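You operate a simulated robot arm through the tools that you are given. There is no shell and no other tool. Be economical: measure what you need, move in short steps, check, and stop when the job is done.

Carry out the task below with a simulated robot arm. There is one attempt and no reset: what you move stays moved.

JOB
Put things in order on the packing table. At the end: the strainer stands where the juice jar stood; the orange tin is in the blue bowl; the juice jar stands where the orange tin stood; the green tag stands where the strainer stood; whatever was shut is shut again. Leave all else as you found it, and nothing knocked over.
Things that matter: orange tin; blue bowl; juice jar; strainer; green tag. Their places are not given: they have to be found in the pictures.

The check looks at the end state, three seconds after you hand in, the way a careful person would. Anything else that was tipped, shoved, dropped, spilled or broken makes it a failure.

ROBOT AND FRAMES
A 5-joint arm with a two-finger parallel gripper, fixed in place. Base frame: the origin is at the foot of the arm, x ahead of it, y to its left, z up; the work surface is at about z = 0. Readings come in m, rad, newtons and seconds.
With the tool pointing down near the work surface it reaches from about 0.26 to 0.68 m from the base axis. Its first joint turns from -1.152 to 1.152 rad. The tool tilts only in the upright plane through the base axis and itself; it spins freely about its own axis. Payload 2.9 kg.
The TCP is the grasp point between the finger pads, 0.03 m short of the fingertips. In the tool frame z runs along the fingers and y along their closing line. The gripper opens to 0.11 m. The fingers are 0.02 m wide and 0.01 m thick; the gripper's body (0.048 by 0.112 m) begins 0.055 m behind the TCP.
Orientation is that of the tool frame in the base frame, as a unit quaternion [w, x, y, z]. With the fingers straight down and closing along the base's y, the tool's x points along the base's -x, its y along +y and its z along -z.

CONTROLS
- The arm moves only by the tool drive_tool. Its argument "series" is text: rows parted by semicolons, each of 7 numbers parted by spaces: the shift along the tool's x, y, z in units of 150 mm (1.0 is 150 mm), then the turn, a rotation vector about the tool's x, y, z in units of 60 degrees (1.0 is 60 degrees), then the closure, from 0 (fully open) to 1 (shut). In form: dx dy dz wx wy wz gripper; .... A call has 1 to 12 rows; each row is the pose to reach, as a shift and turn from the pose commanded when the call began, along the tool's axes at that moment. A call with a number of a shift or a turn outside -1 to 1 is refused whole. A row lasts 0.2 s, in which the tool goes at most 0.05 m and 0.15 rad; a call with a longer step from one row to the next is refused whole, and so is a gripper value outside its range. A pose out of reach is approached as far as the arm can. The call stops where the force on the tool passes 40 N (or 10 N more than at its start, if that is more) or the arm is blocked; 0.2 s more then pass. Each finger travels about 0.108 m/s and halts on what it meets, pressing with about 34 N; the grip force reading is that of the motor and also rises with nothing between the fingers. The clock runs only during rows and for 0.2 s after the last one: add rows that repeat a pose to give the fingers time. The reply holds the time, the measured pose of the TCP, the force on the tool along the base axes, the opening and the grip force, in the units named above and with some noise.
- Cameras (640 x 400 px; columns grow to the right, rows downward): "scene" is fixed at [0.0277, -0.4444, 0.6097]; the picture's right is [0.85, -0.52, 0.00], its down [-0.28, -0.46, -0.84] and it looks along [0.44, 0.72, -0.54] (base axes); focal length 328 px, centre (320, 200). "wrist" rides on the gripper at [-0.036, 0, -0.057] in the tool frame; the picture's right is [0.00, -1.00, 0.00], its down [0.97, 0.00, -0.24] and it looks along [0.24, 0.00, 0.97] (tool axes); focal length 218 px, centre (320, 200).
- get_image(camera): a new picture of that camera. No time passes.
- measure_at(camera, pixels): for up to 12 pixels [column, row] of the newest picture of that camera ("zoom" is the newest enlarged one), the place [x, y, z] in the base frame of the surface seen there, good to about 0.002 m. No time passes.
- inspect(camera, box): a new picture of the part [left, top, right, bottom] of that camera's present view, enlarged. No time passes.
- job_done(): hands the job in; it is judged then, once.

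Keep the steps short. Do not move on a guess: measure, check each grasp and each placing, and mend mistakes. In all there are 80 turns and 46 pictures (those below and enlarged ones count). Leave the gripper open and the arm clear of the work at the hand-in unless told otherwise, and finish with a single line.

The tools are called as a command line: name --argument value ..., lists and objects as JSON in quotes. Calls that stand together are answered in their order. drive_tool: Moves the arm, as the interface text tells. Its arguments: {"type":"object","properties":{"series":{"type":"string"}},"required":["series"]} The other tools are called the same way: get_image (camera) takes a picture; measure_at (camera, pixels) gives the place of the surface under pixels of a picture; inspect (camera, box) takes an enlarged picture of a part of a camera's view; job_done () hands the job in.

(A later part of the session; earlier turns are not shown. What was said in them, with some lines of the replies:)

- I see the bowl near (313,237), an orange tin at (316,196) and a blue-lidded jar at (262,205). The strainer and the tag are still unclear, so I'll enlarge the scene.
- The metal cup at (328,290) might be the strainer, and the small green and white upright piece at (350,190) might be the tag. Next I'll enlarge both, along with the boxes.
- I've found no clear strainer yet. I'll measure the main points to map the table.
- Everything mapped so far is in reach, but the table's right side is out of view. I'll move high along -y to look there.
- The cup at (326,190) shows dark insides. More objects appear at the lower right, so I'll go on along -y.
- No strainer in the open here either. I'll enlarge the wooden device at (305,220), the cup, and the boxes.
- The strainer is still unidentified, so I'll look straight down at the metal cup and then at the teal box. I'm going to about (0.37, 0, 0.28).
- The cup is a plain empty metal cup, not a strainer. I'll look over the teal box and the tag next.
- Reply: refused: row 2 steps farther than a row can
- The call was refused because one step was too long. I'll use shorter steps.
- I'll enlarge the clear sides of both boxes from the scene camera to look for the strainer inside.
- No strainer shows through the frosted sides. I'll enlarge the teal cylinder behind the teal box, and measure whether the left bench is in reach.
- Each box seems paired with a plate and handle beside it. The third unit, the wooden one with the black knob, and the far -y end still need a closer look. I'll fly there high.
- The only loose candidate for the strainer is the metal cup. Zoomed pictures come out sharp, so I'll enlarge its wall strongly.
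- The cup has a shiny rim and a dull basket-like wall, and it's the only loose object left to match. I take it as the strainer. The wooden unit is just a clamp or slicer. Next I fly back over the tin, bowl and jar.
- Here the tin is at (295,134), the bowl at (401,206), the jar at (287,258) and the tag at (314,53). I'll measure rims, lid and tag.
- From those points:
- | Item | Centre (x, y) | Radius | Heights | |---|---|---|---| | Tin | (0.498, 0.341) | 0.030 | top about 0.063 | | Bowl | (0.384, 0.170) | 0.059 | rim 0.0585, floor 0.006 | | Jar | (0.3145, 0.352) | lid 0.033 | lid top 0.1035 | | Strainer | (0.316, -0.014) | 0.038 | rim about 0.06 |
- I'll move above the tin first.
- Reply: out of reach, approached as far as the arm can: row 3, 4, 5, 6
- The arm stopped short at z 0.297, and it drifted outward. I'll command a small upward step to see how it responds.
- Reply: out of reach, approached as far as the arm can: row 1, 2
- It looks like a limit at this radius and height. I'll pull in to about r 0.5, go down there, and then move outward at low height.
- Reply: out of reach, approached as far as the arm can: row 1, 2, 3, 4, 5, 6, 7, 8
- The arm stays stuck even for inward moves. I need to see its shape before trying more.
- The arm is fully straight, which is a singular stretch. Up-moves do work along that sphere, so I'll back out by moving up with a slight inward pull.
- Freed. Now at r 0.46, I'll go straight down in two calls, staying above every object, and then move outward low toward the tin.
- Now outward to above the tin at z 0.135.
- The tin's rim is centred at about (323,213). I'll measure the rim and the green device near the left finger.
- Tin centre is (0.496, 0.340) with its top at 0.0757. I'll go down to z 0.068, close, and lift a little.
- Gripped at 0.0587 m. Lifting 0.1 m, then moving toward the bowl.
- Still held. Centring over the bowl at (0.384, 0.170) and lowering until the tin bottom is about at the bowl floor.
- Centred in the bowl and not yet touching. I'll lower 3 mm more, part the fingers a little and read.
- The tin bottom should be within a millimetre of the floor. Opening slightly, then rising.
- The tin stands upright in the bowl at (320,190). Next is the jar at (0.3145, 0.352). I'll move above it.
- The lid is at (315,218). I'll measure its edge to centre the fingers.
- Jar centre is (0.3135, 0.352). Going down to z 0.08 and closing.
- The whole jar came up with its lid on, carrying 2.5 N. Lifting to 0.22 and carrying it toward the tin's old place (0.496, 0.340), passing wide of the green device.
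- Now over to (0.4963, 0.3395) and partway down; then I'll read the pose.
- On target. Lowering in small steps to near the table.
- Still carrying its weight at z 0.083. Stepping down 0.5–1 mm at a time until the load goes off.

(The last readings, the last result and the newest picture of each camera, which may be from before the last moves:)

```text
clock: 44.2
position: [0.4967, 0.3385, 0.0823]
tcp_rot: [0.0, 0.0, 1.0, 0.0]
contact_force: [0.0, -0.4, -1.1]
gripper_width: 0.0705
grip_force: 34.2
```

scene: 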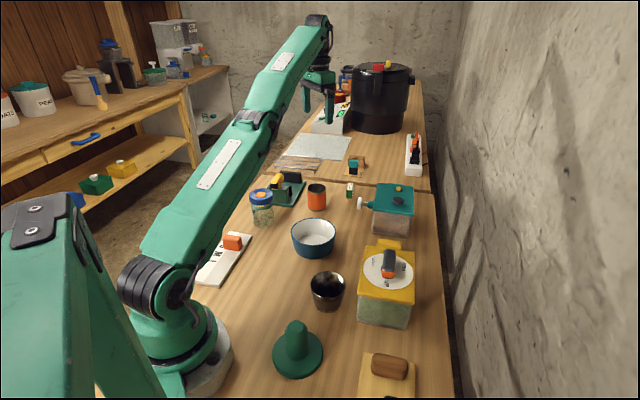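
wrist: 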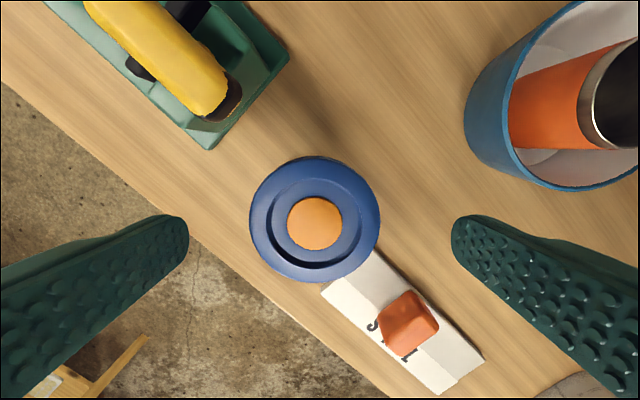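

The load is partly off, so it's touching. Opening and rising.

drive_tool --series "0 0 0.003 0 0 0 0.55; 0 0 0.003 0 0 0 0.33; 0 0 0.003 0 0 0 0.15; 0 0 0.003 0 0 0 0; 0 0 0.003 0 0 0 0; 0 0 -0.25 0 0 0 0; 0 0 -0.5 0 0 0 0; 0 0 -0.75 0 0 0 0; 0 0 -0.75 0 0 0 0"

inspect --camera "scene" --box '[220, 130, 380, 260]'

```text
clock: 46.2
position: [0.4989, 0.3406, 0.1949]
tcp_rot: [0.0, 0.0, 1.0, 0.0]
contact_force: [0.9, -0.3, -0.1]
gripper_width: 0.1101
grip_force: 0.0
```

```text
3.08 times, centred on (300, 195) of scene
```

zoom: 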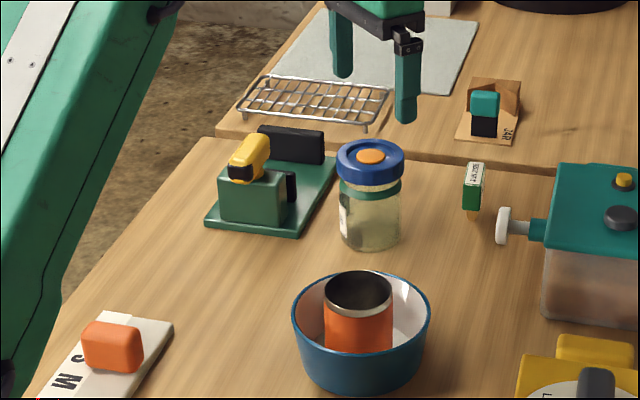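

The jar stands on the tin's old spot, lid on. Now the strainer: fly to above (0.316, -0.014).

drive_tool --series "0.2 -0.2 0 0 0 0 0; 0.4 -0.4 0 0 0 0 0; 0.6 -0.6 0 0 0 0 0; 0.8 -0.8 0 0 0 0 0; 1 -1 0 0 0 0 0"

drive_tool --series "0.2 -0.25 0 0 0 0 0; 0.2 -0.5 0 0 0 0 0; 0.2 -0.75 0 0 0 0 0; 0.2 -1 0 0 0 0 0.15"

drive_tool --series "0 -0.2 0 0 0 0 0.15; 0 -0.36 0 0 0 0 0.15; 0 -0.36 0.3 0 0 0 0.15; 0 -0.36 0.4 0 0 0 0.15; 0 -0.36 0.4 0 0 0 0.15"

get_image --camera "wrist"

```text
clock: 47.4
position: [0.3461, 0.1898, 0.1942]
tcp_rot: [0.0, 0.0, 1.0, 0.0]
contact_force: [0.7, 0.0, 0.6]
gripper_width: 0.1101
grip_force: 0.0
```

```text
clock: 48.4
position: [0.3175, 0.0394, 0.1934]
tcp_rot: [0.0, -0.001, 1.0, 0.001]
contact_force: [-0.3, 1.1, -0.2]
gripper_width: 0.0935
grip_force: 0.0
```

```text
clock: 49.6
position: [0.3175, -0.0153, 0.1339]
tcp_rot: [0.0, 0.0, 1.0, 0.0]
contact_force: [-0.1, -1.4, 0.7]
gripper_width: 0.0935
grip_force: 0.0
```

```text
7 pictures are left
```

wrist: 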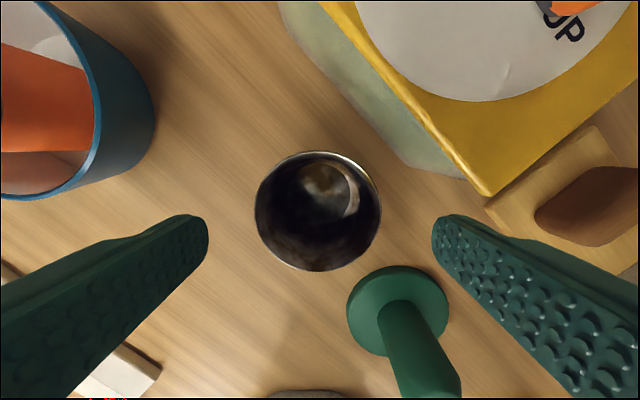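

The strainer's rim is at (318,212). Measuring the rim, the lid corner and the green stamp near the right finger.

measure_at --camera "wrist" --pixels '[[256, 212], [380, 212], [318, 153], [318, 270], [258, 205], [378, 205], [487, 193], [445, 300], [400, 268], [420, 272], [430, 370], [330, 180]]'

```text
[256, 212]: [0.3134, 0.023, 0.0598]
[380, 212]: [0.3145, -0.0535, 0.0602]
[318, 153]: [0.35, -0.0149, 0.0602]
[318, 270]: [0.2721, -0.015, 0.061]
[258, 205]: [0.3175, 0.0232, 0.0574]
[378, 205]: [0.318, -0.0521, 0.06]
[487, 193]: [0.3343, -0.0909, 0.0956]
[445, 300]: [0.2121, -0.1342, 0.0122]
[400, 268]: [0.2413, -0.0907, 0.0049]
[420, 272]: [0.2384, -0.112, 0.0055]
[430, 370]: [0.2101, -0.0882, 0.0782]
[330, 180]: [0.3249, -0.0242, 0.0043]
```

Strainer centre is (0.312, -0.015) with its rim at 0.0605. The way down is clear, so I'll go to z 0.045 and close.

drive_tool --series "0.03 0.002 0.15 0 0 0 0.15; 0.03 0.002 0.4 0 0 0 0.15; 0.03 0.002 0.593 0 0 0 0.15; 0.03 0.002 0.593 0 0 0 0.15; 0.03 0.002 0.593 0 0 0 0.4; 0.03 0.002 0.593 0 0 0 0.4; 0.03 0.002 0.593 0 0 0 0.4"

drive_tool --series "0 0 -0.1 0 0 0 0.4; 0 0 -0.3 0 0 0 0.4; 0 0 -0.6 0 0 0 0.4; 0 0 -0.9 0 0 0 0.4; 0 0 -0.9 0 0 0 0.4"

inspect --camera "scene" --box '[250, 190, 400, 330]'

```text
clock: 51.2
position: [0.3134, -0.0161, 0.046]
tcp_rot: [0.0, 0.0, 1.0, 0.0]
contact_force: [0.3, 0.0, 0.5]
gripper_width: 0.0778
grip_force: 34.2
```

```text
clock: 52.4
position: [0.3121, -0.0156, 0.1811]
tcp_rot: [0.0, -0.001, 1.0, 0.0]
contact_force: [-0.1, -0.1, -1.5]
gripper_width: 0.0777
grip_force: 34.4
```

```text
2.86 times, centred on (325, 260) of scene
```

zoom: 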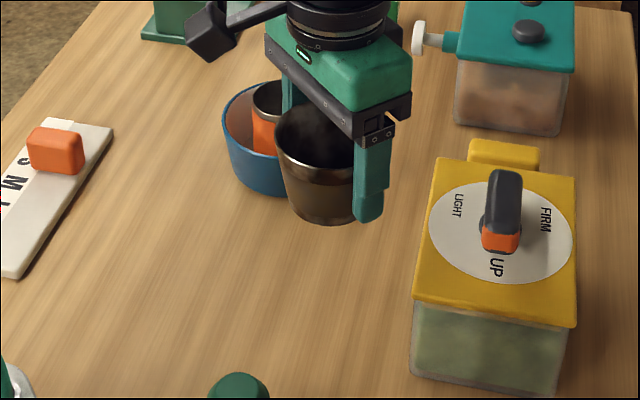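

Held level. Carrying it along y to the jar's old place (0.3135, 0.352).

drive_tool --series "0 0.25 0 0 0 0 0.4; 0 0.5 0 0 0 0 0.4; 0 0.75 0 0 0 0 0.4; 0 1 0 0 0 0 0.4"

drive_tool --series "0 0.25 0 0 0 0 0.4; 0 0.5 0 0 0 0 0.4; 0 0.75 0 0 0 0 0.4; 0 1 0 0 0 0 0.4"

drive_tool --series "0 0.25 0 0 0 0 0.4; 0 0.45 0 0 0 0 0.4; 0 0.45 0.3 0 0 0 0.4; 0 0.45 0.6 0 0 0 0.4; 0 0.45 0.8 0 0 0 0.4; 0 0.45 0.8 0 0 0 0.4; 0 0.45 0.8 0 0 0 0.4"

```text
clock: 53.4
position: [0.3137, 0.135, 0.1814]
tcp_rot: [0.0, 0.0, 1.0, 0.0]
contact_force: [0.1, -0.5, -1.0]
gripper_width: 0.0778
grip_force: 34.1
```

```text
clock: 54.4
position: [0.3133, 0.2852, 0.1803]
tcp_rot: [-0.001, 0.0, 1.0, 0.001]
contact_force: [-0.5, 0.6, 0.0]
gripper_width: 0.0777
grip_force: 33.9
```

```text
clock: 56.0
position: [0.3124, 0.3517, 0.0605]
tcp_rot: [-0.001, -0.001, 1.0, 0.0]
contact_force: [0.5, 0.5, -0.6]
gripper_width: 0.0779
grip_force: 34.1
```

On place at 15 mm height. Lowering gently.

drive_tool --series "0 0 0.05 0 0 0 0.4; 0 0 0.085 0 0 0 0.4; 0 0 0.095 0 0 0 0.4; 0 0 0.095 0 0 0 0.4"

```text
clock: 57.0
position: [0.3132, 0.3516, 0.046]
tcp_rot: [0.0, 0.0, 1.0, -0.001]
contact_force: [0.8, 0.5, -0.2]
gripper_width: 0.0778
grip_force: 34.5
```

At the pick height of 0.046. Opening and rising.

drive_tool --series "0 0 0.003 0 0 0 0.4; 0 0 0.003 0 0 0 0.25; 0 0 0.003 0 0 0 0.1; 0 0 0.003 0 0 0 0.02; 0 0 0.003 0 0 0 0.02; 0 0 -0.3 0 0 0 0.02; 0 0 -0.6 0 0 0 0.02; 0 0 -0.9 0 0 0 0; 0 0 -0.9 0 0 0 0"

get_image --camera "scene"

```text
clock: 59.0
position: [0.3123, 0.3515, 0.1817]
tcp_rot: [0.001, 0.001, 1.0, 0.0]
contact_force: [-0.5, 0.3, 1.7]
gripper_width: 0.1099
grip_force: 0.1
```

```text
5 pictures are left
```

scene: 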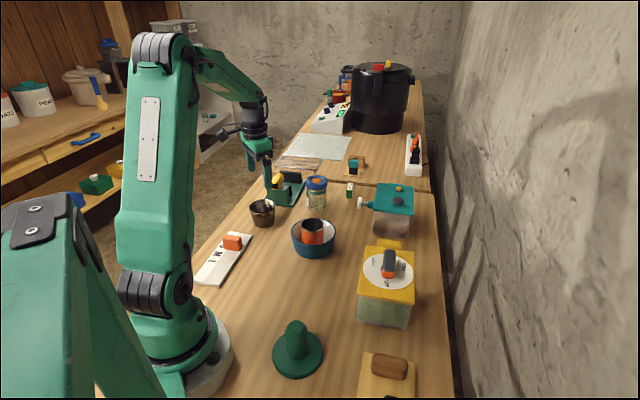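

Strainer is placed. Last is the tag at (0.609, 0.312), at r 0.684, the edge of reach. Its short axis lies at about 147°, so I'll spin the tool 56.6° while moving toward it high.

drive_tool --series "-0.131 -0.097 0 0 0 -0.135 0; -0.262 -0.193 0 0 0 -0.27 0; -0.393 -0.29 0 0 0 -0.405 0; -0.524 -0.387 0 0 0 -0.54 0.2; -0.655 -0.483 0 0 0 -0.675 0.4; -0.786 -0.58 0 0 0 -0.81 0.55; -0.917 -0.677 0 0 0 -0.943 0.55; -0.917 -0.677 0 0 0 -0.943 0.55"

```text
clock: 60.8
position: [0.4518, 0.2519, 0.1783]
tcp_rot: [0.0, -0.475, 0.88, 0.0]
contact_force: [0.0, 0.0, -0.3]
gripper_width: 0.0494
grip_force: 0.0
```

The spin came out right. Moving to about (0.565, 0.281, 0.15), just short of the tag, and taking a picture.

drive_tool --series "-0.19 -0.174 0 0 0 0 0.55; -0.38 -0.349 0 0 0 0 0.55; -0.576 -0.523 0.1 0 0 0 0.55; -0.576 -0.523 0.2 0 0 0 0.55; -0.576 -0.523 0.2 0 0 0 0.55"

get_image --camera "wrist"

```text
clock: 62.0
position: [0.5634, 0.2792, 0.1513]
tcp_rot: [0.0, -0.474, 0.881, 0.0]
contact_force: [-0.2, -0.2, -0.2]
gripper_width: 0.0497
grip_force: 0.1
```

```text
4 pictures are left
```

wrist: 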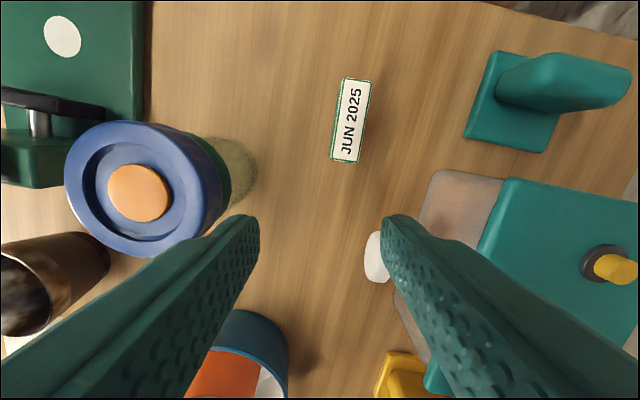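

The tag's long axis is about 9° off the finger plane here. Measuring its corners and the right finger's surroundings.

measure_at --camera "wrist" --pixels '[[346, 82], [369, 84], [357, 160], [333, 157], [357, 82], [345, 158], [351, 120], [341, 118], [361, 121], [500, 185], [375, 257]]'

```text
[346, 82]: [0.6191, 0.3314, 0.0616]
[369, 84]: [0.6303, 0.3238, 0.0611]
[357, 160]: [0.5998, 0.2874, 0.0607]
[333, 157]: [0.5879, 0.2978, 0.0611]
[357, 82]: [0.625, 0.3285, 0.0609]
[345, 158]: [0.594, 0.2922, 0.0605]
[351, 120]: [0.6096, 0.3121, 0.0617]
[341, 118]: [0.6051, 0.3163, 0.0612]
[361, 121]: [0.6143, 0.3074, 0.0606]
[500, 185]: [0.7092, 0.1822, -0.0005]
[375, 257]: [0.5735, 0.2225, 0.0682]
```

Tag centre is (0.609, 0.310), long axis 49.7°, 0.048 long, 0.0155 thick, top at 0.061. I'll turn 6.9°, lower to 0.105 and go out to a point 12 mm inside centre, to check it's reachable.

drive_tool --series "0 0 0.15 0 0 0.115 0.55; 0 0 0.31 0 0 0.115 0.55; -0.13 -0.065 0.31 0 0 0.115 0.55; -0.2555 -0.131 0.31 0 0 0.115 0.55; -0.2555 -0.131 0.31 0 0 0.115 0.55"

```text
clock: 63.2
position: [0.6022, 0.3009, 0.1045]
tcp_rot: [0.0, -0.42, 0.907, 0.001]
contact_force: [0.7, 1.1, -0.4]
gripper_width: 0.0494
grip_force: 0.1
```

Reached and aligned with the tag's line. Descending to 0.047 with the fingers still open.

drive_tool --series "0 0 0.13 0 0 0 0.6; 0 0 0.26 0 0 0 0.6; 0 0 0.383 0 0 0 0.6; 0 0 0.383 0 0 0 0.6"

```text
clock: 64.2
position: [0.6017, 0.3013, 0.0469]
tcp_rot: [-0.001, -0.421, 0.907, 0.0]
contact_force: [-0.4, 0.1, 0.5]
gripper_width: 0.044
grip_force: 0.0
```

Pose is right and there's no contact. Closing gently.

drive_tool --series "0 0 0 0 0 0 0.72; 0 0 0 0 0 0 0.8; 0 0 0 0 0 0 0.88; 0 0 0 0 0 0 0.95; 0 0 0 0 0 0 0.95"

inspect --camera "scene" --box '[310, 150, 410, 230]'

```text
clock: 65.4
position: [0.6026, 0.3018, 0.0464]
tcp_rot: [0.0, -0.42, 0.907, 0.0]
contact_force: [-0.9, 0.6, 0.3]
gripper_width: 0.019
grip_force: 33.7
```

```text
5.00 times, centred on (360, 190) of scene
```

zoom: 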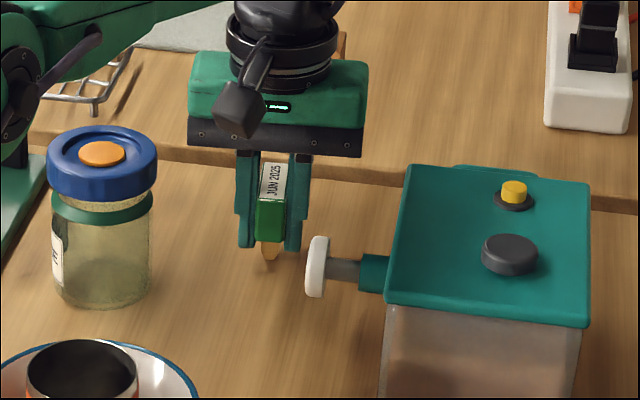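

Gripped upright at the tag's block (0.019 m). Lifting, then pulling inward.

drive_tool --series "0 0 -0.1 0 0 0 0.95; 0 0 -0.3 0 0 0 0.95; 0.1 0 -0.5 0 0 0 0.95; 0.3 0 -0.7 0 0 0 0.95; 0.55 0 -0.8 0 0 0 0.95; 0.8 0 -0.8 0 0 0 0.95; 1 0 -0.8 0 0 0 0.95; 1 0 -0.8 0 0 0 0.95"

```text
clock: 67.2
position: [0.5031, 0.1875, 0.1644]
tcp_rot: [0.0, -0.421, 0.907, 0.0]
contact_force: [-0.4, 0.2, -0.8]
gripper_width: 0.0188
grip_force: 34.1
```

Held. Carrying it to above the strainer's old place.

drive_tool --series "0.25 0.0125 0 0 0 0 0.95; 0.5 0.025 0 0 0 0 0.95; 0.75 0.0375 0 0 0 0 0.95; 1 0.05 0 0 0 0 0.95; 1 0.05 0 0 0 0 0.95"

drive_tool --series "0.25 0.0125 0 0 0 0 0.95; 0.5 0.025 0 0 0 0 0.95; 0.75 0.0375 0 0 0 0 0.95; 0.933 0.049 0 0 0 0 0.95; 0.933 0.049 0 0 0 0 0.95"

```text
clock: 68.4
position: [0.4012, 0.0754, 0.1639]
tcp_rot: [0.0, -0.42, 0.908, 0.0]
contact_force: [0.5, -1.4, 0.2]
gripper_width: 0.0192
grip_force: 34.0
```

```text
clock: 69.6
position: [0.3056, -0.0251, 0.1664]
tcp_rot: [0.0, -0.42, 0.907, 0.001]
contact_force: [-1.4, -0.1, -0.7]
gripper_width: 0.0186
grip_force: 34.2
```

In place above the target. Lowering most of the way.

drive_tool --series "0 0 0.25 0 0 0 0.95; 0 0 0.5 0 0 0 0.95; 0 0 0.65 0 0 0 0.95; 0 0 0.74 0 0 0 0.95; 0 0 0.74 0 0 0 0.95"

inspect --camera "scene" --box '[270, 220, 390, 330]'

```text
clock: 70.8
position: [0.3048, -0.0252, 0.055]
tcp_rot: [0.0, -0.421, 0.907, 0.0]
contact_force: [1.0, -0.4, 0.3]
gripper_width: 0.0186
grip_force: 34.0
```

```text
3.64 times, centred on (330, 275) of scene
```

zoom: 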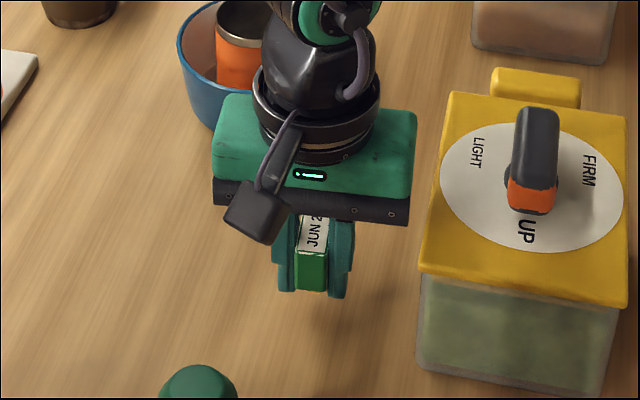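

Upright, with all clear. Lowering the last 8 mm to the pick height.

drive_tool --series "0 0 0.03 0 0 0 0.95; 0 0 0.05 0 0 0 0.95; 0 0 0.056 0 0 0 0.95; 0 0 0.06 0 0 0 0.95; 0 0 0.06 0 0 0 0.95"

```text
clock: 72.0
position: [0.305, -0.0245, 0.0462]
tcp_rot: [0.0, -0.42, 0.908, 0.0]
contact_force: [0.1, -0.1, 1.0]
gripper_width: 0.0188
grip_force: 34.1
```

At the pick height, with light contact. Opening slowly without rising yet.

drive_tool --series "0 0 0 0 0 0 0.82; 0 0 0 0 0 0 0.78; 0 0 0 0 0 0 0.7; 0 0 0 0 0 0 0.55; 0 0 0 0 0 0 0.55; 0 0 -0.2 0 0 0 0.5; 0 0 -0.5 0 0 0 0.5; 0 0 -0.8 0 0 0 0.4; 0 0 -1 0 0 0 0.2; 0 0 -1 0 0 0 0; 0 0 -1 0 0 0 0"

get_image --camera "wrist"

```text
clock: 74.4
position: [0.304, -0.0218, 0.1959]
tcp_rot: [0.0, -0.42, 0.908, 0.001]
contact_force: [0.8, -0.2, 0.2]
gripper_width: 0.1098
grip_force: 0.1
```

```text
1 pictures are left
```

wrist: 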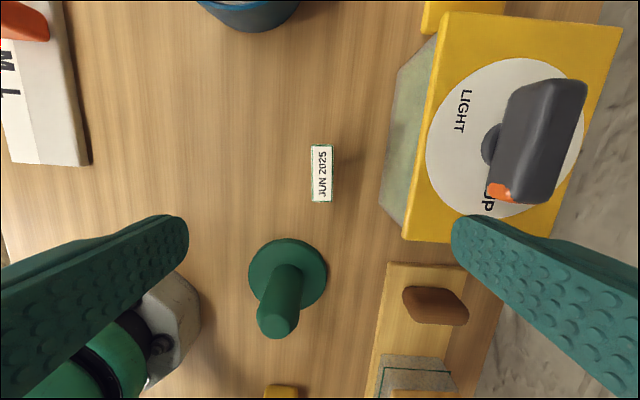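

The tag stands at (322,173). I'll check where its top is.

measure_at --camera "wrist" --pixels '[[322, 173], [322, 150], [322, 197], [314, 172], [331, 172]]'

```text
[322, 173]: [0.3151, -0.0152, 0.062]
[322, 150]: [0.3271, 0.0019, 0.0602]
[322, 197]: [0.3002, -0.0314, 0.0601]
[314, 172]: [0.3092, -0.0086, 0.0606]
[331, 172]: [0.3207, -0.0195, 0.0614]
```

Tag centre is (0.314, -0.015), within 3 mm of the strainer's old centre, and upright. Raising the arm clear and taking a last overview.

drive_tool --series "0 0 -0.3 0 0 0 0; 0 0 -0.6 0 0 0 0; 0 0 -0.9 0 0 0 0; 0 0 -1 0 0 0 0; 0 0 -1 0 0 0 0"

get_image --camera "scene"

```text
clock: 75.6
position: [0.3039, -0.0259, 0.3481]
tcp_rot: [0.0, -0.42, 0.907, 0.0]
contact_force: [-0.3, 0.5, -0.8]
gripper_width: 0.1102
grip_force: 0.1
```

```text
0 pictures are left
```

scene: 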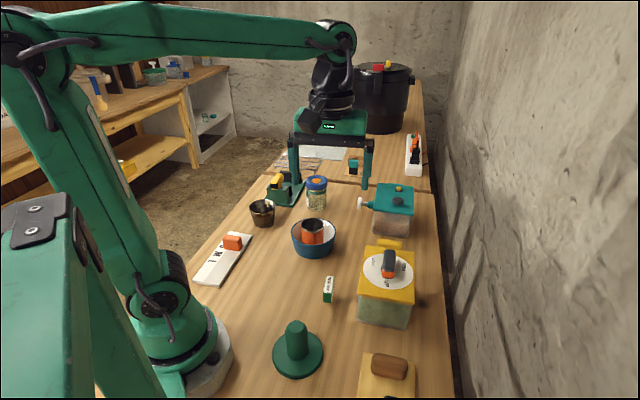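

All four items are placed and standing, the jar's lid is still on, and the rest looks undisturbed. The gripper is open and the arm clear, so I'm handing in.

job_done

```text
The job is handed in.
```

I moved all four items to their places and they stand upright, with the jar's lid still on and nothing else disturbed; I took the plain metal cup to be the strainer because no other loose object matched, and I did not open either lidded box to check.
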